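You operate a simulated robot arm through the tools that you are given. There is no shell and no other tool. Be economical: measure what you need, move in short steps, check, and stop when the job is done.

You are at the controls of a simulated two-armed robot. One attempt, no reset.

## Task
Pick up the brown bottle with one hand, pass it to the other hand and put it on the sink bench. Fetch the box file marked "57" from the middle board of the grey shelf and stand it on the green paper tray. Pull the fuse drawer open. Do these in any order. Set down upright: brown bottle, box file.

It is judged by the outcome, as a careful person would: the job done as asked, and still so three seconds after it is handed in. It fails if anything else is knocked over, pushed out of place, dropped, spilled or broken.

## Robot
Two 7-joint arms with fingered hands on one trunk, on a base that drives. Base frame: it is fixed to the floor where the robot stands at the start and does not move with it; the origin is under the middle of the robot, x ahead of it, y to its left, z up. Readings come in m, degrees, newtons and seconds.
The left shoulder is at the start at [0.031, 0.104, 1.221], the right one opposite. With the tool pointing down near the work surface each hand reaches from about 0.1 to 0.54 m from the robot's upright axis, wherever it stands, measured 20 degrees to its own side. Places, roughly: box file [-7.25, 0, 1]; fuse drawer [2.8, 8.3, 0.6]; green paper tray (26x31 cm) [-7.02, 1.38, 0.78]; sink bench [0.7, -2.1, 0.8]. Payload 2.4 kg a hand.
Tool frame (each hand has its own): the origin (TCP) lies between the finger pads and is the grasp point; the fingertips stand 0.017 m ahead of it; z points along the fingers, y is the line along which they close. The gripper opens to 0.088 m. The gripper's body begins 0.047 m behind the TCP. The gripper is a hand of 2 fingers: y runs from the thumb to the fingers, the wrist lies at [0, 0, -0.165] in the tool frame, and closing takes about 1.5 s.
Orientation is told as [roll, pitch, yaw] about the base's x, y, z axes, in that order, counted from this pose: with the fingers straight down and closing along the base's y, the tool's x points along the base's -x, its y along +y and its z along -z.

## Interface
- The arms move only by the tool step_arm. It takes "left_plan", "right_plan" or both (then of equal length, played together; a hand with none holds still); each is text: rows parted by semicolons, each of 7 numbers parted by spaces: the shift along the tool's x, y, z in m, then the turn, a rotation vector about the tool's x, y, z in degrees, then the opening in per cent of the stroke, from 0 (shut) to 100 (fully open). In form: dx dy dz wx wy wz gripper; .... A call has 1 to 10 rows; each row is the pose to reach, as a shift and turn from the pose commanded when the call began, along the tool's axes at that moment. A row lasts 0.2 s, in which the tool goes at most 0.05 m and 8.6 degrees; a call with a longer step from one row to the next is refused whole, and so is a gripper value outside its range. A pose out of reach is approached as far as the arm can. The call stops where the force on the tool passes 40 N (or 10 N more than at its start, if that is more) or the arm is blocked; 0.2 s more then pass. The fingers move at their own pace (about 0.153 m/s each) and stop on an object; they squeeze with about 32 N. The grip force told is the motor's: it shows also when the fingers shut on nothing. Time passes only in rows, and 0.2 s behind the last, so rows that repeat a pose let the fingers close. It gives the time, the measured TCP pose, the force on the tool (base axes), the opening and the grip force at its end, in the units of the frame above (readings bear some noise), with the torque about the TCP (base axes, N m) and any sound that the robot's microphone picked up.
- Cameras (640 x 400 px; columns grow to the right, rows downward): "scene" is now at [0.1183, 0.023, 1.1562]; the picture's right is [0.24, -0.97, 0.00], its down [-0.01, -0.00, -1.00] and it looks along [0.97, 0.24, -0.01] (base axes); focal length 245 px, centre (320, 200). "left" rides on the left gripper at [-0.05, 0.003, -0.063] in its tool frame; the picture's right is [-0.06, -1.00, 0.00], its down [0.78, -0.05, -0.62] and it looks along [0.62, -0.04, 0.79] (tool axes); focal length 275 px, centre (320, 200). "right" rides on the right gripper at [0.05, 0.003, -0.063] in its tool frame; the picture's right is [-0.06, 1.00, 0.00], its down [-0.78, -0.05, -0.62] and it looks along [-0.62, -0.04, 0.79] (tool axes); focal length 275 px, centre (320, 200). There is no depth. A picture from a camera that has moved, and an enlarged one, comes with that camera's place and axes in the base frame and with its lens.
- snapshot(camera): a new picture of that camera. The clock stands still meanwhile.
- move_column(by): slides the trunk up (or, below 0, down) by that many m; the arms and the scene camera ride with it, the base frame stays. It gives what a move gives, with no picture.
- steer(legs): drives the robot by 1 to 6 legs, each [ahead, left, turn to the left] in m, m and degrees, along the robot's own axes; the way and the turn of a leg run together, so that a leg with both is an arc; at most 1.5 m and 180 degrees a leg. The arms and the cameras ride along, it lands a little off, and it stops where it bumps. It gives what a move gives.
- set_grasp(shape, hand): the hand has 2 fingers and takes this shape, open, in about a second: jaw (thumb against the fingers, like two jaws); tri (thumb and two fingers); tip (a fingertip pinch); poke (one finger out to press); point (the index stretched); flat (the hand flat); cup (the hand cupped); fist (a fist). The gripper value then closes the fingers along that shape, each until it touches; the sizes above hold for jaw. It gives what a move gives, with no picture.
- aim_head(pan, tilt): turns the head with the scene camera to pan (to the left, within 60 degrees either way) and tilt (down, from -29 to 69), counted from straight ahead of the robot. It gives what a move gives.
- zoom(camera, box): a new picture of the part [left, top, right, bottom] of that camera's present view, enlarged. The clock stands still meanwhile.
- hand_in(): hands the job in; it is judged then, once.

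Go step by step. Nothing tells you exact positions but the pictures and the camera data: compare them with the known pose of the tool, close in by small moves and look again before you grip or let go. The budget is 165 turns and 122 pictures, counting those below and the enlarged ones. Unless the task says otherwise, let go and move clear before handing in.

The tools are called after ">>>" by a JSON object that holds its "op" and its "data". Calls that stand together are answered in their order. step_arm: Moves the arms, as the interface text tells. Its arguments: {"type":"object","properties":{"left_plan":{"type":"string"},"right_plan":{"type":"string"}},"required":[]} The other tools are called the same way: move_column (by) slides the trunk up or down; set_grasp (shape, hand) gives the hand a shape; steer (legs) drives the base; aim_head (pan, tilt) turns the head that bears the scene camera; snapshot (camera) takes a picture; zoom (camera, box) takes an enlarged picture of a part of a camera's view; hand_in () hands the job in.

At the start:

```text
clock: 0.0
left_position: [0.3618, 0.2253, 1.2364]
left_ee_rot: [0.0, 0.0, 0.0]
left_contact_force: [0.2, 0.8, -0.4]
left_moment: [-0.02, 0.01, 0.0]
left_width: 0.088
left_grip_force: 0.1
left_shape: jaw
right_position: [0.3802, -0.0602, 1.1821]
right_ee_rot: [0.0, 0.0, 0.0]
right_contact_force: [-0.3, 0.2, 0.7]
right_moment: [0.04, 0.01, 0.02]
right_width: 0.0881
right_grip_force: 0.0
right_shape: jaw
trunk travel left (down, up): [-0.45, 0.4]
robot x, y, heading: [-0.0012, 0.0002, 0.2]
head pan, tilt: [13.6, 0.3]
```

scene: 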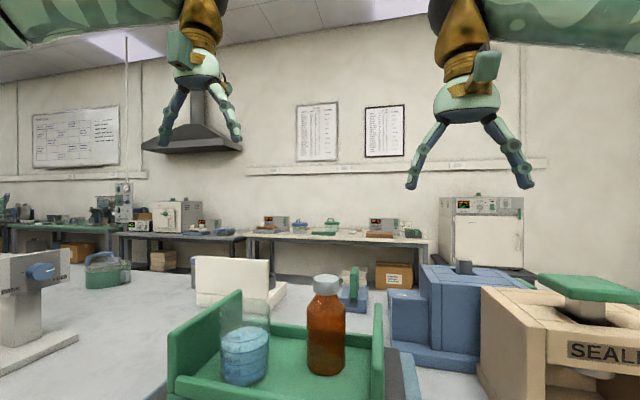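
right: 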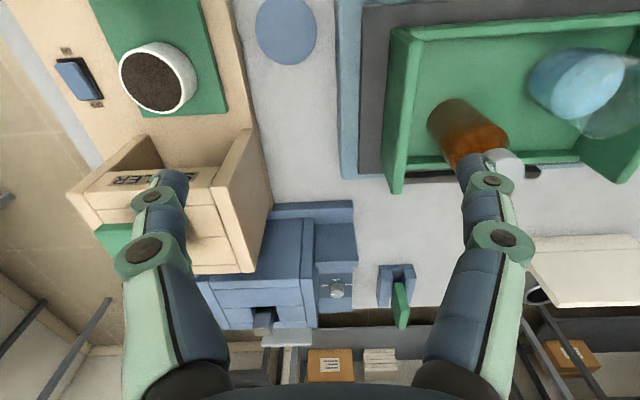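
left: 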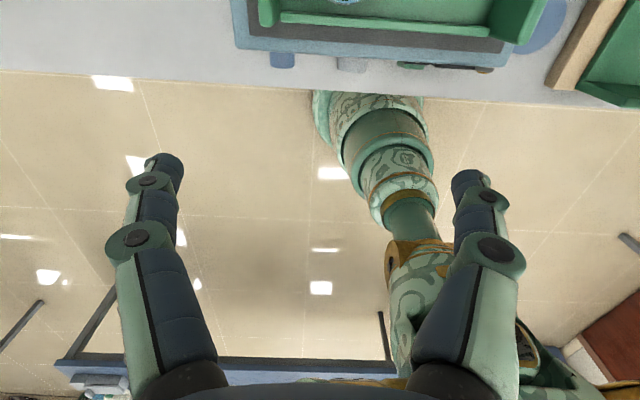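

I see the brown bottle in a green tray just ahead, next to a beaker. First I look down at the bench to measure where it stands.

>>> {"op": "aim_head", "data": {"pan": 5, "tilt": 35}}

>>> {"op": "snapshot", "data": {"camera": "scene"}}

```text
clock: 1.0
left_position: [0.3621, 0.2278, 1.2359]
left_ee_rot: [0.0, 0.1, 0.1]
left_contact_force: [0.1, -0.3, -0.2]
left_moment: [0.01, 0.03, -0.03]
left_width: 0.0879
left_grip_force: 0.0
left_shape: jaw
right_position: [0.3809, -0.0593, 1.1817]
right_ee_rot: [0.0, -0.1, 0.0]
right_contact_force: [-0.4, -0.2, -0.1]
right_moment: [0.01, 0.01, 0.0]
right_width: 0.0879
right_grip_force: 0.1
right_shape: jaw
trunk travel left (down, up): [-0.45, 0.4]
robot x, y, heading: [-0.001, 0.0006, 0.1]
head pan, tilt: [5.0, 35.0]
```

```text
118 pictures are left
camera scene: at [0.1185, 0.0094, 1.1006], right [0.09, -1.0, 0.0], down [-0.57, -0.05, -0.82], along [0.82, 0.07, -0.57], focal length 245 px, centre (320, 200)
```

scene: 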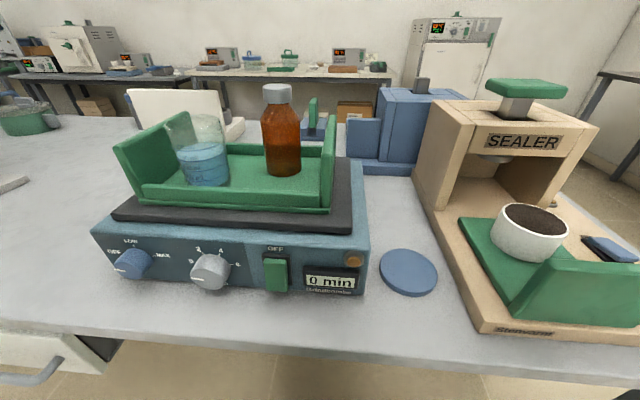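

The bottle's cap works out at about [0.466, 0.098, 1.033] and its base at about z 0.90, in a tray on a shaker. I'll pick it from above with the right hand; first I bring that hand over the cap and move the left one aside.

>>> {"op": "step_arm", "data": {"right_plan": "-0.017 0.031 0.012 0 0 0 80; -0.034 0.062 0.024 0 0 0 80; -0.051 0.094 0.036 0 0 0 80; -0.068 0.125 0.05 0 0 0 80; -0.085 0.157 0.062 0 0 0 80; -0.085 0.157 0.062 0 0 0 80", "left_plan": "0 0.03 0 0 0 0 100; 0 0.06 0 0 0 0 100; 0 0.09 0 0 0 0 100; 0 0.12 0 0 0 0 100; 0 0.12 0 0 0 0 100; 0 0.12 0 0 0 0 100"}}

>>> {"op": "snapshot", "data": {"camera": "right"}}

>>> {"op": "snapshot", "data": {"camera": "scene"}}

```text
clock: 2.4
left_position: [0.3603, 0.3474, 1.2353]
left_ee_rot: [0.0, 0.0, 0.0]
left_contact_force: [-0.1, 0.0, -0.3]
left_moment: [0.02, -0.02, 0.02]
left_width: 0.088
left_grip_force: 0.0
left_shape: jaw
right_position: [0.4663, 0.0995, 1.1189]
right_ee_rot: [0.0, 0.0, 0.0]
right_contact_force: [0.8, -0.1, 0.4]
right_moment: [0.04, 0.03, 0.02]
right_width: 0.0709
right_grip_force: 0.1
right_shape: jaw
trunk travel left (down, up): [-0.45, 0.4]
robot x, y, heading: [0.0023, 0.0021, -0.0]
head pan, tilt: [5.0, 35.0]
```

```text
117 pictures are left
camera right: at [0.4156, 0.1014, 1.183], right [0.06, 1.0, 0.0], down [0.78, -0.05, 0.62], along [0.62, -0.04, -0.79], focal length 275 px, centre (320, 200)
```

right: 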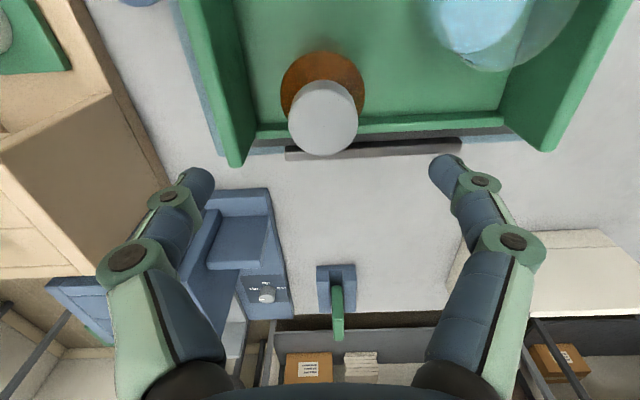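

```text
116 pictures are left
camera scene: at [0.1185, 0.0093, 1.1005], right [0.09, -1.0, 0.0], down [-0.57, -0.05, -0.82], along [0.82, 0.07, -0.57], focal length 245 px, centre (320, 200)
```

scene: 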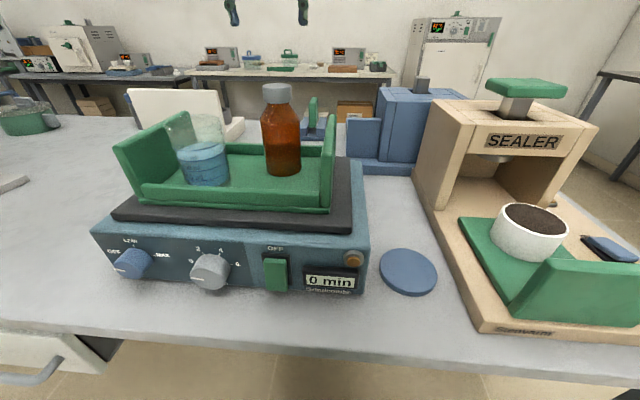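

The cap centre comes out at [0.470, 0.099], nearly under the hand. I descend onto it and close.

>>> {"op": "step_arm", "data": {"right_plan": "-0.004 0 0.03 0 0 0 72; -0.004 0 0.06 0 0 0 72; -0.004 0 0.078 0 0 0 72; -0.004 0 0.091 0 0 0 72; -0.004 0 0.091 0 0 0 72"}}

>>> {"op": "snapshot", "data": {"camera": "right"}}

>>> {"op": "snapshot", "data": {"camera": "scene"}}

```text
clock: 3.6
left_position: [0.3617, 0.3473, 1.2352]
left_ee_rot: [0.0, 0.0, 0.0]
left_contact_force: [0.4, 0.7, 0.0]
left_moment: [0.0, 0.0, -0.03]
left_width: 0.0881
left_grip_force: 0.1
left_shape: jaw
right_position: [0.4693, 0.0966, 1.0292]
right_ee_rot: [0.0, 0.0, -0.1]
right_contact_force: [-0.2, 0.3, 0.5]
right_moment: [0.0, -0.01, 0.02]
right_width: 0.0638
right_grip_force: 0.0
right_shape: jaw
trunk travel left (down, up): [-0.45, 0.4]
robot x, y, heading: [-0.0021, -0.0011, -0.0]
head pan, tilt: [5.0, 35.0]
```

```text
115 pictures are left
camera right: at [0.4195, 0.1006, 1.0922], right [0.06, 1.0, 0.0], down [0.78, -0.05, 0.62], along [0.62, -0.04, -0.79], focal length 275 px, centre (320, 200)
```

right: 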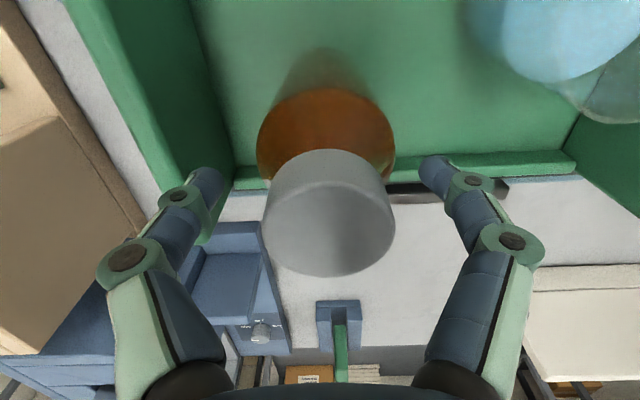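

```text
114 pictures are left
camera scene: at [0.1184, 0.0095, 1.1005], right [0.09, -1.0, 0.0], down [-0.57, -0.05, -0.82], along [0.82, 0.07, -0.57], focal length 245 px, centre (320, 200)
```

scene: 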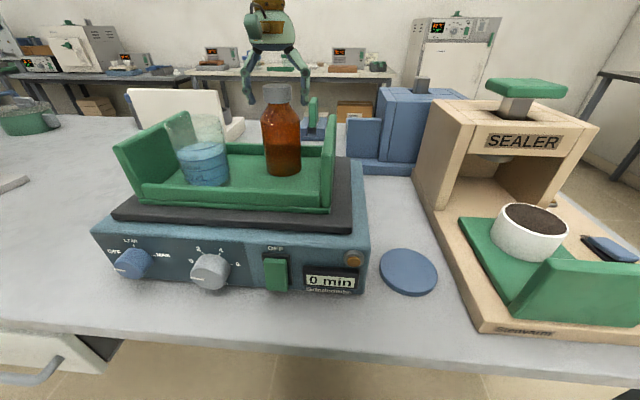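

The cap sits centred between the fingers, with the tips at the neck. I go a few millimetres lower, close and lift a little.

>>> {"op": "step_arm", "data": {"right_plan": "0 0 0.005 0 0 0 72; 0 0 0.005 0 0 0 30; 0 0 0.005 0 0 0 10; 0 0 0.005 0 0 0 0; 0 0 0.005 0 0 0 0; 0 0 0.005 0 0 0 0; 0 0 0.005 0 0 0 0; 0 0 -0.005 0 0 0 0; 0 0 -0.02 0 0 0 0; 0 0 -0.04 0 0 0 0"}}

>>> {"op": "snapshot", "data": {"camera": "scene"}}

```text
clock: 5.8
left_position: [0.3604, 0.3467, 1.2348]
left_ee_rot: [0.0, 0.0, 0.0]
left_contact_force: [-0.7, -0.8, 0.2]
left_moment: [0.0, -0.01, -0.01]
left_width: 0.0882
left_grip_force: 0.1
left_shape: jaw
right_position: [0.4708, 0.0958, 1.0689]
right_ee_rot: [0.0, 0.1, 0.0]
right_contact_force: [0.0, 1.1, -0.1]
right_moment: [0.0, 0.01, 0.03]
right_width: 0.0058
right_grip_force: 31.8
right_shape: jaw
trunk travel left (down, up): [-0.45, 0.4]
robot x, y, heading: [-0.0013, 0.0012, 0.2]
head pan, tilt: [5.0, 35.0]
```

```text
113 pictures are left
camera scene: at [0.1184, 0.0095, 1.1005], right [0.09, -1.0, 0.0], down [-0.57, -0.05, -0.82], along [0.82, 0.07, -0.57], focal length 245 px, centre (320, 200)
```

scene: 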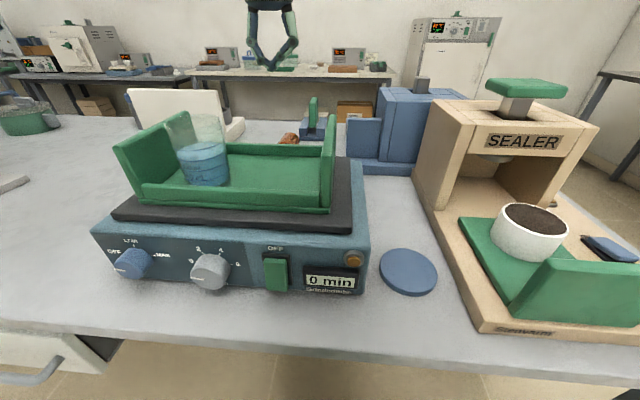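

The bottle slipped out of the fingers and now seems to be behind the tray. I look closer before doing anything else.

>>> {"op": "snapshot", "data": {"camera": "right"}}

>>> {"op": "zoom", "data": {"camera": "scene", "box": [200, 80, 360, 180]}}

```text
112 pictures are left
camera right: at [0.4193, 0.1, 1.1324], right [0.06, 1.0, 0.0], down [0.78, -0.05, 0.62], along [0.62, -0.04, -0.79], focal length 275 px, centre (320, 200)
```

right: 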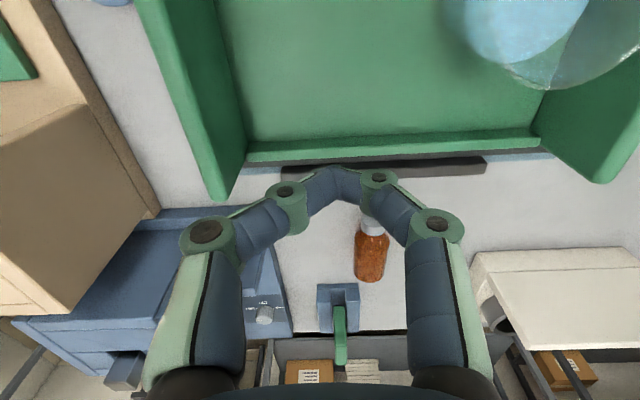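

```text
4.00 times, centred on (280, 130) of scene
camera zoom: at [0.1184, 0.0095, 1.1005], right [0.09, -1.0, 0.0], down [-0.57, -0.05, -0.82], along [0.82, 0.07, -0.57], focal length 980 px, centre (480, 480)
```

zoom: 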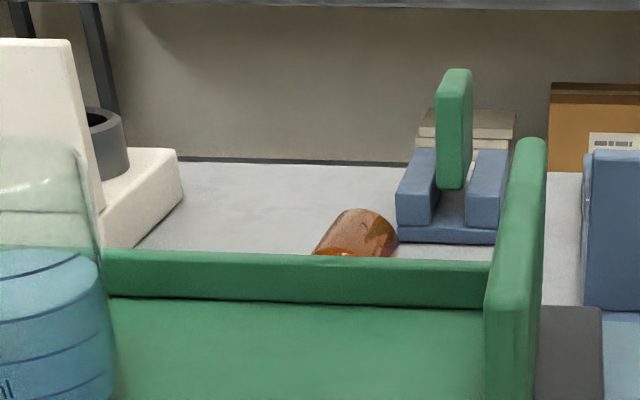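

The bottle squirted forward because I gripped too high on the cap: combining the two views puts the cap top at about z 1.022 and x 0.48. It now lies on the bench behind the shaker, near [0.79, 0.16]. I raise the hand and look again.

>>> {"op": "step_arm", "data": {"right_plan": "0 0 -0.04 0 0 0 20; 0 0 -0.08 0 0 0 50; 0 0 -0.12 0 0 0 80; 0 0 -0.16 0 0 0 100; 0 0 -0.16 0 0 0 100"}}

>>> {"op": "zoom", "data": {"camera": "right", "box": [240, 100, 480, 360]}}

>>> {"op": "snapshot", "data": {"camera": "right"}}

```text
clock: 7.0
left_position: [0.3608, 0.347, 1.2348]
left_ee_rot: [0.0, -0.1, 0.0]
left_contact_force: [0.2, -0.7, 0.9]
left_moment: [-0.02, -0.01, -0.01]
left_width: 0.0881
left_grip_force: 0.1
left_shape: jaw
right_position: [0.457, 0.0858, 1.2261]
right_ee_rot: [0.2, 0.0, 0.0]
right_contact_force: [-0.5, -0.5, -0.6]
right_moment: [-0.02, -0.02, -0.02]
right_width: 0.0878
right_grip_force: 0.1
right_shape: jaw
right hand out of reach, approached as far as the arm can: row 3, 4, 5
trunk travel left (down, up): [-0.45, 0.4]
robot x, y, heading: [-0.003, 0.0027, -0.1]
head pan, tilt: [5.0, 35.0]
```

```text
1.54 times, centred on (360, 230) of right
camera zoom: at [0.4061, 0.0885, 1.2888], right [0.06, 1.0, 0.0], down [0.78, -0.05, 0.62], along [0.62, -0.04, -0.79], focal length 424 px, centre (258, 154)
```

zoom: 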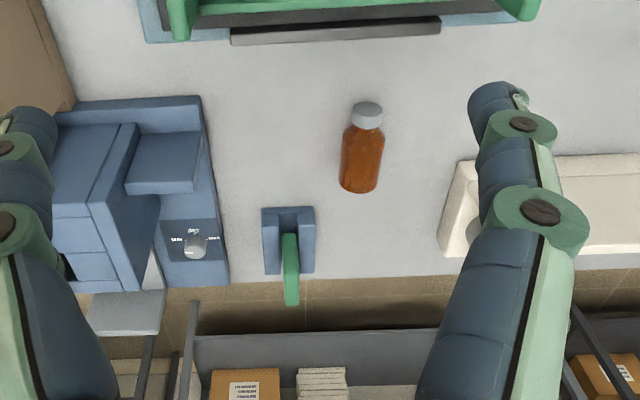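

```text
109 pictures are left
camera right: at [0.4061, 0.0885, 1.2888], right [0.06, 1.0, 0.0], down [0.78, -0.05, 0.62], along [0.62, -0.04, -0.79], focal length 275 px, centre (320, 200)
```

right: 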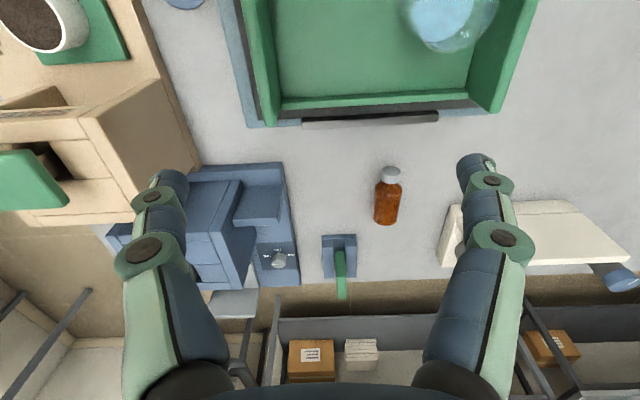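

The bottle lies with its cap toward me around [0.75, 0.155, 0.845], out of reach from this side. The bench runs to about x = 1.08 with an aisle beyond, so I'll go round to the back. First I look around for a way.

>>> {"op": "aim_head", "data": {"pan": -55, "tilt": 20}}

>>> {"op": "snapshot", "data": {"camera": "scene"}}

>>> {"op": "aim_head", "data": {"pan": 55, "tilt": 20}}

>>> {"op": "snapshot", "data": {"camera": "scene"}}

```text
clock: 8.3
left_position: [0.3603, 0.3466, 1.2367]
left_ee_rot: [0.0, 0.0, 0.0]
left_contact_force: [-0.8, -0.3, 1.0]
left_moment: [0.06, 0.01, -0.02]
left_width: 0.0879
left_grip_force: 0.1
left_shape: jaw
right_position: [0.4573, 0.086, 1.2253]
right_ee_rot: [0.1, -0.1, 0.0]
right_contact_force: [0.7, 0.8, 0.2]
right_moment: [-0.01, -0.03, -0.02]
right_width: 0.088
right_grip_force: 0.1
right_shape: jaw
trunk travel left (down, up): [-0.45, 0.4]
robot x, y, heading: [0.0011, -0.0007, 0.3]
head pan, tilt: [-55.0, 20.0]
```

```text
108 pictures are left
camera scene: at [0.0842, -0.0744, 1.1244], right [-0.82, -0.57, 0.0], down [-0.2, 0.28, -0.94], along [0.54, -0.77, -0.34], focal length 245 px, centre (320, 200)
```

scene: 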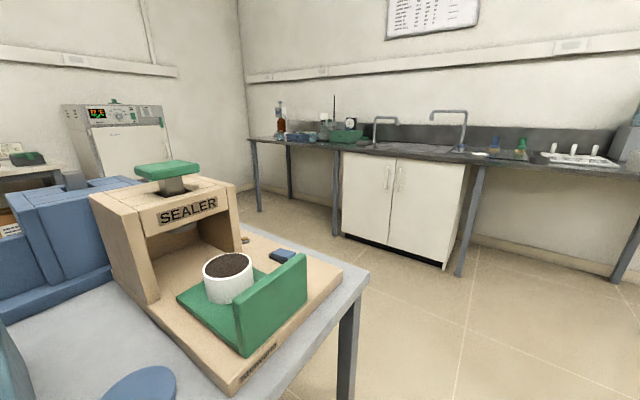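

```text
clock: 10.2
left_position: [0.3607, 0.3472, 1.2352]
left_ee_rot: [0.0, 0.0, 0.1]
left_contact_force: [0.5, -0.4, 0.1]
left_moment: [0.01, 0.03, 0.03]
left_width: 0.0879
left_grip_force: 0.1
left_shape: jaw
right_position: [0.4557, 0.0866, 1.2257]
right_ee_rot: [0.2, 0.0, 0.0]
right_contact_force: [0.0, -0.2, -0.1]
right_moment: [-0.01, 0.0, 0.0]
right_width: 0.0881
right_grip_force: 0.1
right_shape: jaw
trunk travel left (down, up): [-0.45, 0.4]
robot x, y, heading: [-0.0001, -0.0006, -0.2]
head pan, tilt: [55.0, 20.0]
```

```text
107 pictures are left
camera scene: at [0.0842, 0.0781, 1.1244], right [0.82, -0.57, 0.0], down [-0.2, -0.28, -0.94], along [0.54, 0.77, -0.34], focal length 245 px, centre (320, 200)
```

scene: 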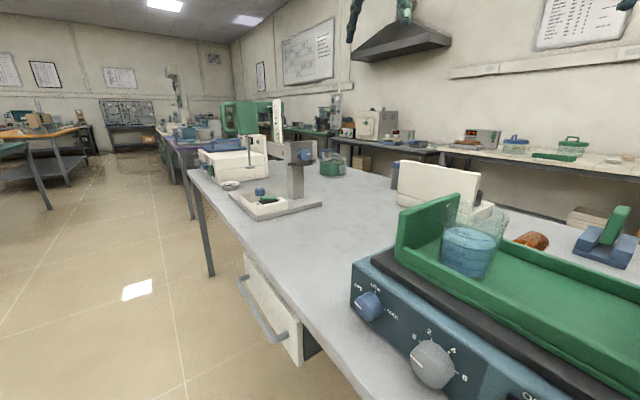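

The right end of the bench is at about y = -0.47, with a wide passage before the sink bench, and an aisle behind. I back off, drive round the right end and turn to face back over the bench.

>>> {"op": "steer", "data": {"legs": [[-0.25, 0, 0], [0, -1.1, 0], [1.4, 0, 0], [0.28, 0, 0]]}}

>>> {"op": "aim_head", "data": {"pan": 40, "tilt": 20}}

>>> {"op": "snapshot", "data": {"camera": "scene"}}

```text
clock: 25.4
left_position: [1.7913, -0.7746, 1.2347]
left_ee_rot: [0.0, 0.1, -0.5]
left_contact_force: [0.3, -1.1, -0.2]
left_moment: [-0.02, -0.01, -0.01]
left_width: 0.088
left_grip_force: 0.0
left_shape: jaw
right_position: [1.8841, -1.0373, 1.2257]
right_ee_rot: [-0.1, 0.0, -0.4]
right_contact_force: [0.5, -0.4, -0.6]
right_moment: [0.04, -0.01, 0.03]
right_width: 0.088
right_grip_force: 0.1
right_shape: jaw
trunk travel left (down, up): [-0.45, 0.4]
robot x, y, heading: [1.4283, -1.1207, -0.6]
head pan, tilt: [55.0, 20.0]
```

```text
clock: 26.2
left_position: [1.7908, -0.7759, 1.2359]
left_ee_rot: [0.0, 0.0, -0.4]
left_contact_force: [-0.4, -0.4, -0.7]
left_moment: [-0.01, -0.01, 0.0]
left_width: 0.088
left_grip_force: 0.0
left_shape: jaw
right_position: [1.8839, -1.0384, 1.2254]
right_ee_rot: [0.1, 0.0, -0.3]
right_contact_force: [0.6, -0.1, 0.1]
right_moment: [0.04, 0.01, -0.02]
right_width: 0.0882
right_grip_force: 0.1
right_shape: jaw
trunk travel left (down, up): [-0.45, 0.4]
robot x, y, heading: [1.4263, -1.1235, -0.0]
head pan, tilt: [40.0, 20.0]
```

```text
106 pictures are left
camera scene: at [1.5292, -1.0597, 1.1244], right [0.64, -0.77, 0.0], down [-0.26, -0.22, -0.94], along [0.72, 0.6, -0.34], focal length 245 px, centre (320, 200)
```

scene: 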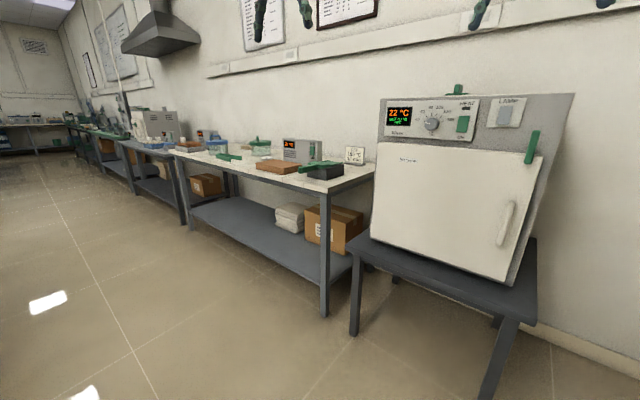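

The back aisle is 1.3 m wide, so it is easy. I turn round and strafe along it toward the bottle.

>>> {"op": "steer", "data": {"legs": [[0.05, 0, 0], [0, 0, 180], [0, -1.45, 0]]}}

>>> {"op": "aim_head", "data": {"pan": 10, "tilt": 35}}

>>> {"op": "snapshot", "data": {"camera": "scene"}}

```text
clock: 41.2
left_position: [1.121, -0.0346, 1.2354]
left_ee_rot: [0.0, -0.1, 179.7]
left_contact_force: [0.9, -0.1, 0.6]
left_moment: [0.01, 0.01, 0.01]
left_width: 0.0878
left_grip_force: 0.1
left_shape: jaw
right_position: [1.0271, 0.2266, 1.2253]
right_ee_rot: [0.1, -0.1, 179.8]
right_contact_force: [0.0, -0.3, -0.8]
right_moment: [0.01, -0.02, 0.05]
right_width: 0.088
right_grip_force: 0.2
right_shape: jaw
trunk travel left (down, up): [-0.45, 0.4]
robot x, y, heading: [1.4826, 0.3096, 179.6]
head pan, tilt: [40.0, 20.0]
```

```text
clock: 42.1
left_position: [1.1209, -0.0352, 1.2347]
left_ee_rot: [0.0, 0.0, 179.7]
left_contact_force: [-0.8, 0.6, -0.7]
left_moment: [-0.03, 0.01, -0.01]
left_width: 0.0879
left_grip_force: 0.1
left_shape: jaw
right_position: [1.0262, 0.225, 1.2255]
right_ee_rot: [0.1, -0.1, 179.7]
right_contact_force: [-0.2, -1.4, -0.3]
right_moment: [0.04, 0.01, 0.0]
right_width: 0.0876
right_grip_force: 0.2
right_shape: jaw
trunk travel left (down, up): [-0.45, 0.4]
robot x, y, heading: [1.4832, 0.3085, 179.3]
head pan, tilt: [10.0, 35.0]
```

```text
105 pictures are left
camera scene: at [1.3698, 0.2965, 1.1006], right [-0.17, 0.99, 0.0], down [0.57, 0.1, -0.82], along [-0.81, -0.14, -0.57], focal length 245 px, centre (320, 200)
```

scene: 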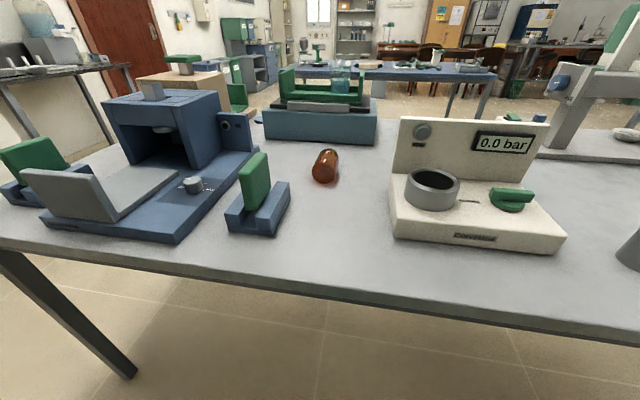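

The bottle lies with its base toward me around x 0.72–0.85, y 0.205, between the lever device and the white pump. I move closer, swing the right hand out and bring the left hand in line before lowering the trunk.

>>> {"op": "step_arm", "data": {"right_plan": "0.03 -0.035 0 0 0 0 100; 0.06 -0.07 0 0 0 0 100; 0.09 -0.105 0 0 0 0 100; 0.12 -0.14 0 0 0 0 100; 0.15 -0.175 0 0 0 0 100; 0.15 -0.21 0 0 0 0 100; 0.15 -0.21 0 0 0 0 100; 0.15 -0.21 0 0 0 0 100; 0.15 -0.21 0 0 0 0 100", "left_plan": "0 0 0 0 0 0 100; 0 0 0 0 0 0 100; 0 -0.04 0 0 -8 0 100; 0 -0.08 0 0 -16 0 100; 0 -0.12 0 0 -24 0 100; 0 -0.16 0 0 -32 0 100; 0 -0.20 0 0 -40 0 100; 0 -0.24 0 0 -45 0 100; 0 -0.24 0 0 -45 0 100"}}

>>> {"op": "steer", "data": {"legs": [[0.08, 0, 0]]}}

>>> {"op": "move_column", "data": {"by": -0.2}}

>>> {"op": "snapshot", "data": {"camera": "left"}}

>>> {"op": "snapshot", "data": {"camera": "scene"}}

```text
clock: 44.1
left_position: [1.1217, 0.2043, 1.2367]
left_ee_rot: [-0.1, -45.2, 179.8]
left_contact_force: [-0.4, 0.7, -0.1]
left_moment: [0.0, 0.02, -0.01]
left_width: 0.0878
left_grip_force: 0.1
left_shape: jaw
right_position: [1.1791, 0.4366, 1.2254]
right_ee_rot: [0.1, -0.1, 179.7]
right_contact_force: [0.6, -0.3, -0.5]
right_moment: [-0.02, -0.01, 0.0]
right_width: 0.0878
right_grip_force: 0.2
right_shape: jaw
trunk travel left (down, up): [-0.45, 0.4]
robot x, y, heading: [1.4846, 0.3098, 179.5]
head pan, tilt: [10.0, 35.0]
```

```text
clock: 45.2
left_position: [1.041, 0.2041, 1.2358]
left_ee_rot: [0.0, -44.9, 179.8]
left_contact_force: [-1.2, -0.1, 0.8]
left_moment: [0.02, -0.03, 0.03]
left_width: 0.0879
left_grip_force: 0.0
left_shape: jaw
right_position: [1.0979, 0.4352, 1.225]
right_ee_rot: [0.1, 0.0, 179.8]
right_contact_force: [-0.3, 0.1, 0.2]
right_moment: [0.03, 0.02, 0.01]
right_width: 0.0879
right_grip_force: 0.0
right_shape: jaw
trunk travel left (down, up): [-0.45, 0.4]
robot x, y, heading: [1.4036, 0.3087, 179.7]
head pan, tilt: [10.0, 35.0]
```

```text
clock: 47.4
left_position: [1.0417, 0.2044, 1.0367]
left_ee_rot: [0.1, -45.0, 179.7]
left_contact_force: [-0.7, 1.1, 0.2]
left_moment: [-0.04, -0.01, -0.02]
left_width: 0.0878
left_grip_force: 0.0
left_shape: jaw
right_position: [1.0978, 0.4356, 1.0245]
right_ee_rot: [0.0, -0.1, 179.7]
right_contact_force: [0.4, 0.7, -0.1]
right_moment: [-0.01, -0.01, 0.03]
right_width: 0.0879
right_grip_force: 0.0
right_shape: jaw
trunk travel left (down, up): [-0.25, 0.6]
robot x, y, heading: [1.4059, 0.3113, 179.8]
head pan, tilt: [10.0, 35.0]
```

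```text
104 pictures are left
camera left: at [1.0502, 0.2012, 1.1156], right [-0.04, 1.0, 0.04], down [0.99, 0.04, -0.12], along [-0.12, 0.04, -0.99], focal length 275 px, centre (320, 200)
```

left: 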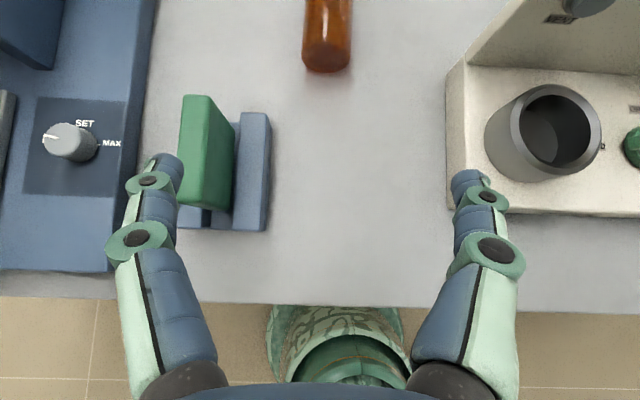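

```text
103 pictures are left
camera scene: at [1.2832, 0.2972, 0.8998], right [-0.17, 0.99, 0.0], down [0.57, 0.1, -0.82], along [-0.81, -0.14, -0.57], focal length 245 px, centre (320, 200)
```

scene: 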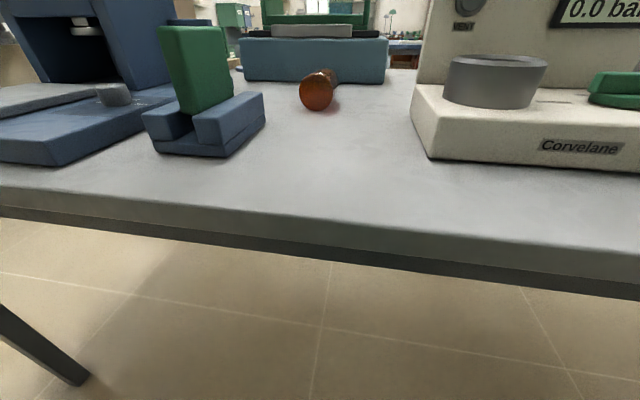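

The bottle's base end is at x ≈ 0.865, y ≈ 0.217, its axis at z ≈ 0.818 with a diameter of 56 mm. I move the left hand to a hover above the body, tilting to 30°.

>>> {"op": "step_arm", "data": {"left_plan": "-0.012 -0.003 0.042 0 3 0 100; -0.024 -0.005 0.084 0 6 0 100; -0.036 -0.008 0.126 0 9 0 100; -0.048 -0.010 0.168 0 12 0 100; -0.060 -0.0126 0.211 0 15 0 100; -0.060 -0.0126 0.211 0 15 0 100"}}

>>> {"op": "snapshot", "data": {"camera": "left"}}

>>> {"op": "snapshot", "data": {"camera": "scene"}}

```text
clock: 48.8
left_position: [0.8485, 0.2195, 0.9293]
left_ee_rot: [0.0, -30.0, 179.6]
left_contact_force: [-0.7, 1.0, -0.9]
left_moment: [-0.05, 0.02, -0.01]
left_width: 0.088
left_grip_force: 0.1
left_shape: jaw
right_position: [1.0983, 0.4353, 1.0256]
right_ee_rot: [0.1, 0.0, 179.7]
right_contact_force: [-0.1, -0.3, 0.5]
right_moment: [0.01, -0.01, 0.01]
right_width: 0.0877
right_grip_force: 0.0
right_shape: jaw
trunk travel left (down, up): [-0.25, 0.6]
robot x, y, heading: [1.4034, 0.3098, 179.6]
head pan, tilt: [10.0, 35.0]
```

```text
102 pictures are left
camera left: at [0.8359, 0.2154, 1.0091], right [-0.05, 1.0, 0.03], down [0.99, 0.04, 0.14], along [0.14, 0.04, -0.99], focal length 275 px, centre (320, 200)
```

left: 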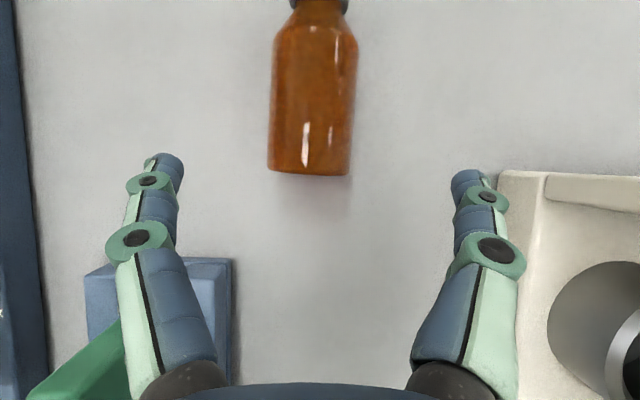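

```text
101 pictures are left
camera scene: at [1.283, 0.2972, 0.8997], right [-0.17, 0.99, 0.0], down [0.57, 0.1, -0.82], along [-0.81, -0.14, -0.57], focal length 245 px, centre (320, 200)
```

scene: 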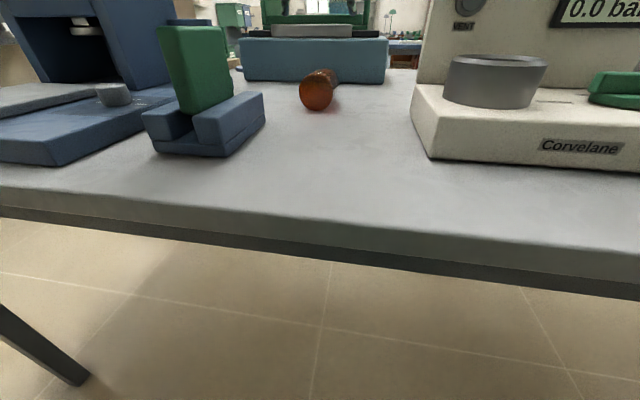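

The base end is at x ≈ 0.85, the axis at y ≈ 0.215, z ≈ 0.82. I go down around the body, fingers still open, and check.

>>> {"op": "step_arm", "data": {"left_plan": "0.004 0.0045 0.03 0 0 0 100; 0.008 0.0045 0.06 0 0 0 100; 0.013 0.0045 0.09 0 0 0 100; 0.0168 0.0045 0.114 0 0 0 100; 0.0168 0.0045 0.114 0 0 0 100"}}

>>> {"op": "snapshot", "data": {"camera": "left"}}

>>> {"op": "snapshot", "data": {"camera": "scene"}}

```text
clock: 50.0
left_position: [0.8062, 0.2145, 0.8208]
left_ee_rot: [-0.1, -30.0, 179.8]
left_contact_force: [-0.4, 1.1, -0.1]
left_moment: [0.03, -0.01, 0.0]
left_width: 0.088
left_grip_force: 0.1
left_shape: jaw
right_position: [1.0972, 0.4354, 1.0237]
right_ee_rot: [0.1, 0.0, 179.7]
right_contact_force: [0.4, 0.3, 0.4]
right_moment: [-0.01, -0.04, -0.01]
right_width: 0.0879
right_grip_force: 0.0
right_shape: jaw
trunk travel left (down, up): [-0.25, 0.6]
robot x, y, heading: [1.4047, 0.3103, 179.8]
head pan, tilt: [10.0, 35.0]
```

```text
100 pictures are left
camera left: at [0.7938, 0.2109, 0.9009], right [-0.05, 1.0, 0.03], down [0.99, 0.04, 0.14], along [0.14, 0.04, -0.99], focal length 275 px, centre (320, 200)
```

left: 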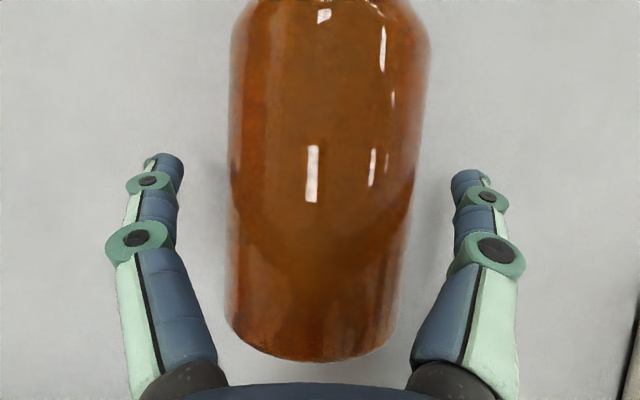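

```text
99 pictures are left
camera scene: at [1.2831, 0.2972, 0.8997], right [-0.17, 0.99, 0.0], down [0.57, 0.1, -0.82], along [-0.81, -0.14, -0.57], focal length 245 px, centre (320, 200)
```

scene: 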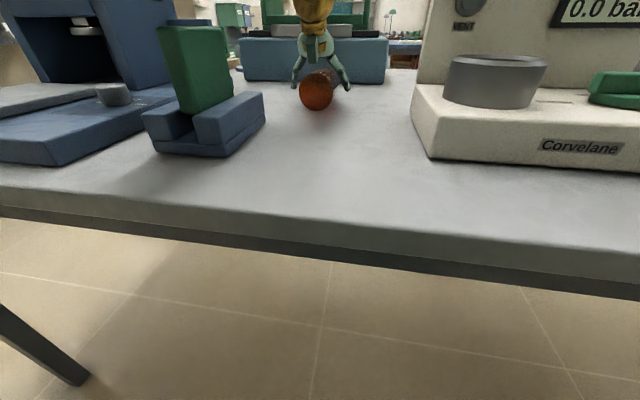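

The body sits between the fingers. I lower 6 mm more to the axis and close.

>>> {"op": "step_arm", "data": {"left_plan": "0.003 0 0.0052 0 0 0 100; 0.003 0 0.0052 0 0 0 70; 0.003 0 0.0052 0 0 0 50; 0.003 0 0.0052 0 0 0 20; 0.003 0 0.0052 0 0 0 0; 0.003 0 0.0052 0 0 0 0; 0.003 0 0.0052 0 0 0 0; 0.003 0 0.0052 0 0 0 0"}}

>>> {"op": "snapshot", "data": {"camera": "left"}}

```text
clock: 51.8
left_position: [0.806, 0.2134, 0.8162]
left_ee_rot: [0.0, -29.9, 179.7]
left_contact_force: [0.3, 0.3, 0.7]
left_moment: [-0.02, -0.01, -0.01]
left_width: 0.0541
left_grip_force: 31.5
left_shape: jaw
right_position: [1.0977, 0.435, 1.025]
right_ee_rot: [0.1, -0.1, 179.7]
right_contact_force: [0.5, -0.3, -0.5]
right_moment: [0.06, 0.01, -0.02]
right_width: 0.0878
right_grip_force: 0.0
right_shape: jaw
trunk travel left (down, up): [-0.25, 0.6]
robot x, y, heading: [1.4038, 0.3119, 179.5]
head pan, tilt: [10.0, 35.0]
```

```text
98 pictures are left
camera left: at [0.794, 0.2104, 0.8952], right [-0.05, 1.0, 0.03], down [0.99, 0.04, 0.14], along [0.14, 0.04, -0.99], focal length 275 px, centre (320, 200)
```

left: 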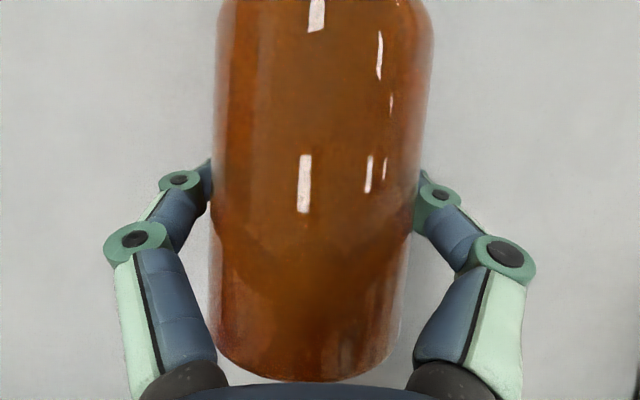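

Gripped firmly at 54 mm. I lift it straight up.

>>> {"op": "step_arm", "data": {"left_plan": "-0.005 0 -0.0087 0 0 0 0; -0.015 0 -0.026 0 0 0 0; -0.03 0 -0.052 0 0 0 0; -0.045 0 -0.078 0 0 0 0; -0.06 0 -0.104 0 0 0 0; -0.08 0 -0.139 0 0 0 0; -0.1 0 -0.173 0 0 0 0"}}

>>> {"op": "snapshot", "data": {"camera": "left"}}

>>> {"op": "snapshot", "data": {"camera": "scene"}}

```text
clock: 53.4
left_position: [0.8081, 0.2128, 1.0171]
left_ee_rot: [0.0, -29.9, 179.6]
left_contact_force: [-0.2, 0.5, -3.4]
left_moment: [0.03, -0.02, -0.02]
left_width: 0.0539
left_grip_force: 31.5
left_shape: jaw
right_position: [1.0967, 0.4361, 1.0252]
right_ee_rot: [0.2, -0.1, 179.6]
right_contact_force: [-0.6, 0.0, -0.5]
right_moment: [-0.01, -0.01, 0.0]
right_width: 0.0879
right_grip_force: 0.1
right_shape: jaw
trunk travel left (down, up): [-0.25, 0.6]
robot x, y, heading: [1.4042, 0.3081, 179.8]
head pan, tilt: [10.0, 35.0]
```

```text
97 pictures are left
camera left: at [0.7945, 0.2108, 1.0958], right [-0.05, 1.0, 0.03], down [0.99, 0.04, 0.14], along [0.14, 0.04, -0.99], focal length 275 px, centre (320, 200)
```

left: 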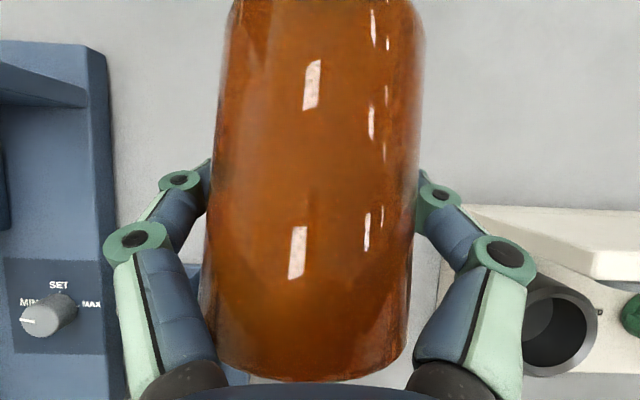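

```text
96 pictures are left
camera scene: at [1.283, 0.2972, 0.8997], right [-0.17, 0.99, 0.0], down [0.57, 0.1, -0.82], along [-0.81, -0.14, -0.57], focal length 245 px, centre (320, 200)
```

scene: 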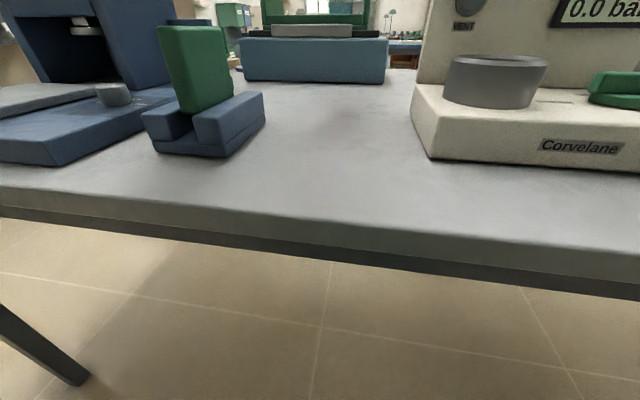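

The bottle is held, weighing about 0.34 kg. I raise the trunk and back into the aisle to do the hand-over in free space.

>>> {"op": "move_column", "data": {"by": 0.2}}

>>> {"op": "steer", "data": {"legs": [[-0.4, 0, 0]]}}

>>> {"op": "step_arm", "data": {"left_plan": "0.035 0 -0.01 0 -8 0 0; 0.07 0 -0.02 0 -16 0 0; 0.105 0 -0.03 0 -24 0 0; 0.14 0 -0.03 0 -32 0 0; 0.17 0 -0.03 0 -40 0 0; 0.17 0 -0.03 0 -48 0 0; 0.17 0 -0.03 0 -56 0 0; 0.17 0 -0.03 0 -60 0 0; 0.17 0 -0.03 0 -60 0 0"}}

>>> {"op": "snapshot", "data": {"camera": "scene"}}

```text
clock: 55.5
left_position: [0.8072, 0.2132, 1.2146]
left_ee_rot: [0.0, -30.1, 179.7]
left_contact_force: [0.4, -0.2, -2.9]
left_moment: [0.03, -0.05, -0.01]
left_width: 0.0542
left_grip_force: 31.7
left_shape: jaw
right_position: [1.0964, 0.435, 1.2255]
right_ee_rot: [0.1, -0.1, 179.7]
right_contact_force: [-1.1, 0.6, -0.2]
right_moment: [0.01, 0.0, 0.01]
right_width: 0.0878
right_grip_force: 0.1
right_shape: jaw
trunk travel left (down, up): [-0.45, 0.4]
robot x, y, heading: [1.4041, 0.3092, 179.8]
head pan, tilt: [10.0, 35.0]
```

```text
clock: 58.0
left_position: [1.2047, 0.2109, 1.2164]
left_ee_rot: [0.0, -30.1, 179.6]
left_contact_force: [-0.1, 0.7, -3.5]
left_moment: [0.0, -0.04, -0.02]
left_width: 0.0543
left_grip_force: 32.4
left_shape: jaw
right_position: [1.4945, 0.434, 1.2246]
right_ee_rot: [0.1, -0.1, 179.7]
right_contact_force: [-0.6, 0.4, 0.3]
right_moment: [-0.02, 0.0, 0.0]
right_width: 0.0878
right_grip_force: 0.1
right_shape: jaw
trunk travel left (down, up): [-0.45, 0.4]
robot x, y, heading: [1.7998, 0.309, 179.8]
head pan, tilt: [10.0, 35.0]
```

```text
clock: 60.0
left_position: [1.369, 0.2198, 1.1556]
left_ee_rot: [-0.9, -71.8, 179.3]
left_contact_force: [0.6, 1.0, -2.5]
left_moment: [0.01, -0.09, 0.01]
left_width: 0.0545
left_grip_force: 31.9
left_shape: jaw
left hand out of reach, approached as far as the arm can: row 6, 7, 8, 9
right_position: [1.4939, 0.434, 1.2245]
right_ee_rot: [0.1, -0.2, 179.7]
right_contact_force: [0.3, -0.2, -0.4]
right_moment: [-0.01, -0.02, -0.01]
right_width: 0.088
right_grip_force: 0.0
right_shape: jaw
trunk travel left (down, up): [-0.45, 0.4]
robot x, y, heading: [1.801, 0.3092, 179.7]
head pan, tilt: [10.0, 35.0]
```

```text
95 pictures are left
camera scene: at [1.6862, 0.295, 1.1005], right [-0.17, 0.99, 0.0], down [0.57, 0.1, -0.82], along [-0.81, -0.14, -0.57], focal length 245 px, centre (320, 200)
```

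scene: 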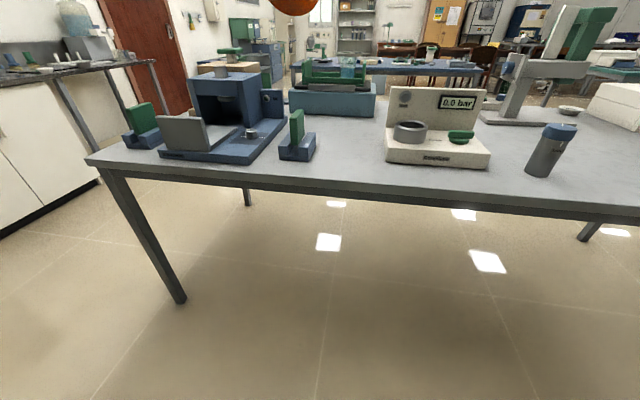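

The wrist limits out there; lower and farther forward should suit the pose better. I try that with the head looking at the hand.

>>> {"op": "step_arm", "data": {"left_plan": "0.04 0 0.02 0 0 0 0; 0.08 0 0.04 0 0 0 0; 0.12 0 0.06 0 0 0 0; 0.16 0 0.08 0 0 0 0; 0.2 0 0.1 0 -6 0 0; 0.2 0 0.1 0 -12 0 0; 0.2 0 0.1 0 -18 0 0; 0.2 0 0.1 0 -24 0 0; 0.2 0 0.1 0 -30 0 0; 0.2 0 0.1 0 -30 0 0"}}

>>> {"op": "aim_head", "data": {"pan": 12, "tilt": 15}}

>>> {"op": "snapshot", "data": {"camera": "scene"}}

```text
clock: 62.2
left_position: [1.3877, 0.3584, 1.0703]
left_ee_rot: [-178.5, -78.2, -2.8]
left_contact_force: [-0.2, -0.4, -3.6]
left_moment: [0.01, -0.05, -0.01]
left_width: 0.0529
left_grip_force: 31.6
left_shape: jaw
left hand out of reach, approached as far as the arm can: row 2, 3, 4, 5, 6, 7, 8, 9, 10
right_position: [1.4949, 0.434, 1.2247]
right_ee_rot: [0.1, -0.1, 179.6]
right_contact_force: [-0.5, -0.7, 0.4]
right_moment: [0.0, -0.02, 0.0]
right_width: 0.0878
right_grip_force: 0.0
right_shape: jaw
trunk travel left (down, up): [-0.45, 0.4]
robot x, y, heading: [1.8028, 0.3091, 179.6]
head pan, tilt: [10.0, 35.0]
```

```text
clock: 63.0
left_position: [1.3888, 0.3598, 1.07]
left_ee_rot: [-178.4, -78.3, -2.7]
left_contact_force: [1.0, -0.4, -3.4]
left_moment: [-0.02, -0.05, -0.03]
left_width: 0.0525
left_grip_force: 32.1
left_shape: jaw
right_position: [1.4942, 0.4347, 1.2245]
right_ee_rot: [0.1, -0.2, 179.7]
right_contact_force: [-0.7, 0.6, -0.2]
right_moment: [0.0, -0.01, 0.01]
right_width: 0.0879
right_grip_force: 0.0
right_shape: jaw
trunk travel left (down, up): [-0.45, 0.4]
robot x, y, heading: [1.8037, 0.3083, 179.8]
head pan, tilt: [12.0, 15.0]
```

```text
94 pictures are left
camera scene: at [1.6815, 0.291, 1.1324], right [-0.2, 0.98, 0.0], down [0.25, 0.05, -0.97], along [-0.95, -0.2, -0.26], focal length 245 px, centre (320, 200)
```

scene: 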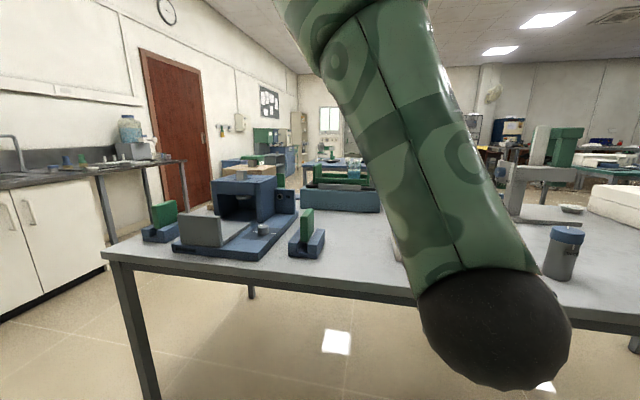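

The left arm is cramped in that pose (reached about -102° pitch, off to the side). I try it farther out and higher, where the forearm can lie flatter.

>>> {"op": "step_arm", "data": {"left_plan": "-0.02 0 0.03 0 3 0 0; -0.04 0 0.06 0 6 0 0; -0.06 0 0.09 0 9 0 0; -0.08 0 0.12 0 12 0 0; -0.1 0 0.15 0 15 0 0; -0.1237 0 0.172 0 15 0 0; -0.1237 0 0.172 0 15 0 0; -0.1237 0 0.172 0 15 0 0"}}

>>> {"op": "snapshot", "data": {"camera": "scene"}}

```text
clock: 64.8
left_position: [1.2463, 0.3642, 1.2221]
left_ee_rot: [-4.6, -86.8, -177.0]
left_contact_force: [0.0, -0.5, -2.9]
left_moment: [-0.04, -0.04, -0.01]
left_width: 0.053
left_grip_force: 32.1
left_shape: jaw
right_position: [1.4937, 0.434, 1.2258]
right_ee_rot: [0.1, -0.1, 179.7]
right_contact_force: [0.0, 0.8, -0.1]
right_moment: [0.01, 0.0, 0.02]
right_width: 0.0877
right_grip_force: 0.0
right_shape: jaw
trunk travel left (down, up): [-0.45, 0.4]
robot x, y, heading: [1.8031, 0.3065, 179.9]
head pan, tilt: [12.0, 15.0]
```

```text
93 pictures are left
camera scene: at [1.6814, 0.2909, 1.1325], right [-0.2, 0.98, 0.0], down [0.25, 0.05, -0.97], along [-0.95, -0.2, -0.26], focal length 245 px, centre (320, 200)
```

scene: 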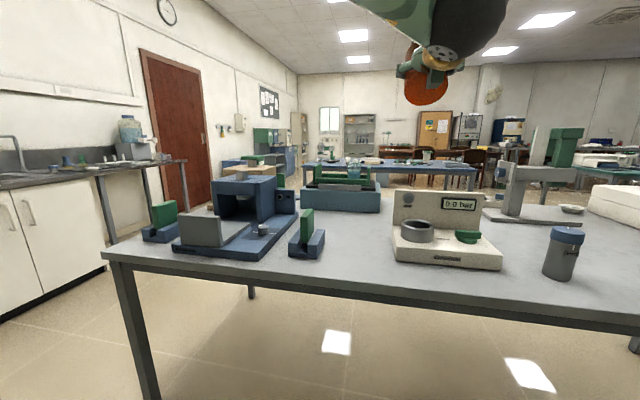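

Note: after an unreachable row the commanded pose resets to the reached one. From here at -87° I go on turning toward -120° while moving a bit left.

>>> {"op": "step_arm", "data": {"left_plan": "0 0.03 0 0 -8 0 0; 0 0.06 0 0 -16 0 0; 0 0.09 0 0 -24 0 0; 0 0.12 0 0 -32 0 0; 0 0.12 0 0 -33 0 0; 0 0.12 0 0 -33 0 0"}}

>>> {"op": "snapshot", "data": {"camera": "scene"}}

```text
clock: 66.2
left_position: [1.3061, 0.3481, 1.2815]
left_ee_rot: [-179.3, -60.1, -2.1]
left_contact_force: [0.3, -0.1, -2.9]
left_moment: [-0.02, -0.03, 0.0]
left_width: 0.0517
left_grip_force: 31.9
left_shape: jaw
left hand out of reach, approached as far as the arm can: row 2, 3, 4, 5, 6
right_position: [1.4943, 0.4336, 1.2253]
right_ee_rot: [0.1, 0.0, 179.7]
right_contact_force: [0.3, -0.3, -0.4]
right_moment: [0.01, -0.01, 0.01]
right_width: 0.0878
right_grip_force: 0.0
right_shape: jaw
trunk travel left (down, up): [-0.45, 0.4]
robot x, y, heading: [1.8017, 0.3052, 179.7]
head pan, tilt: [12.0, 15.0]
```

```text
92 pictures are left
camera scene: at [1.6815, 0.2909, 1.1325], right [-0.2, 0.98, 0.0], down [0.25, 0.05, -0.97], along [-0.95, -0.2, -0.26], focal length 245 px, centre (320, 200)
```

scene: 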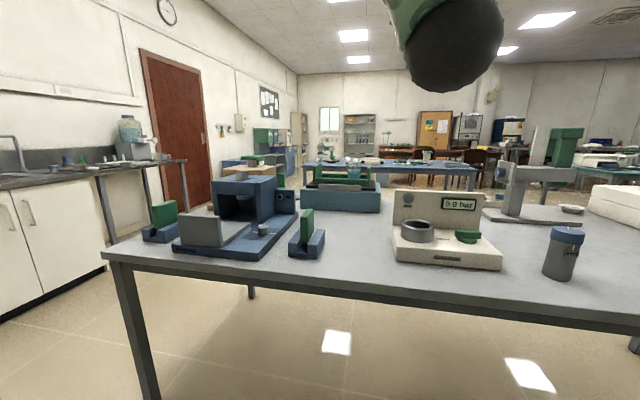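

The hand now reads about -120°, so the bottle should be upright, though the grip width shrank slightly. I check it with both cameras.

>>> {"op": "snapshot", "data": {"camera": "left"}}

>>> {"op": "aim_head", "data": {"pan": 0, "tilt": -22}}

>>> {"op": "snapshot", "data": {"camera": "scene"}}

>>> {"op": "snapshot", "data": {"camera": "right"}}

```text
91 pictures are left
camera left: at [1.3838, 0.3426, 1.2923], right [0.05, 1.0, 0.06], down [0.15, 0.05, -0.99], along [-0.99, 0.06, -0.15], focal length 275 px, centre (320, 200)
```

left: 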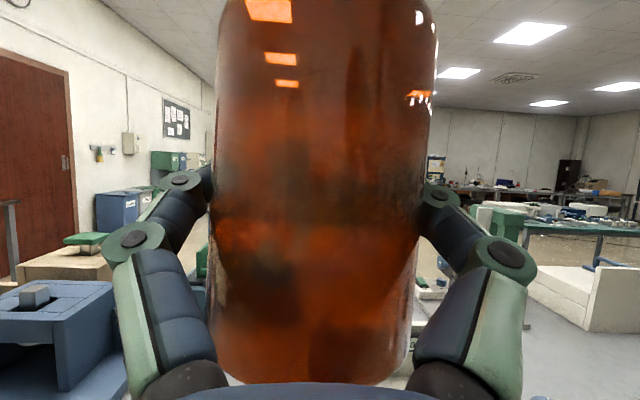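

```text
clock: 67.3
left_position: [1.305, 0.3468, 1.2803]
left_ee_rot: [-179.3, -60.3, -1.9]
left_contact_force: [-0.4, 0.1, -2.4]
left_moment: [-0.01, -0.01, 0.01]
left_width: 0.0513
left_grip_force: 32.0
left_shape: jaw
right_position: [1.4954, 0.4333, 1.2256]
right_ee_rot: [0.1, 0.0, 179.7]
right_contact_force: [0.1, -0.5, -0.2]
right_moment: [0.0, 0.02, 0.01]
right_width: 0.0879
right_grip_force: 0.1
right_shape: jaw
trunk travel left (down, up): [-0.45, 0.4]
robot x, y, heading: [1.8008, 0.3088, 179.6]
head pan, tilt: [0.0, -22.0]
```

```text
90 pictures are left
camera scene: at [1.6988, 0.3102, 1.1885], right [0.01, 1.0, 0.0], down [-0.37, 0.0, -0.93], along [-0.93, 0.0, 0.37], focal length 245 px, centre (320, 200)
```

scene: 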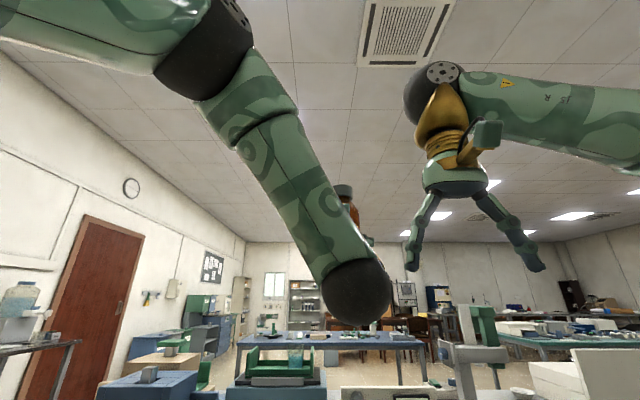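

```text
89 pictures are left
camera right: at [1.5437, 0.4299, 1.2885], right [-0.07, -1.0, 0.0], down [-0.78, 0.05, 0.62], along [-0.62, 0.04, -0.78], focal length 275 px, centre (320, 200)
```

right: 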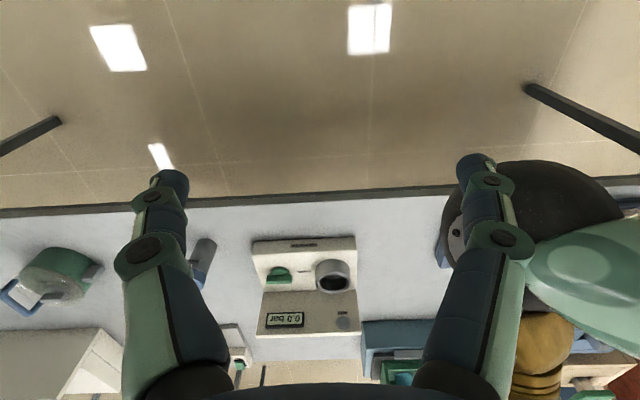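

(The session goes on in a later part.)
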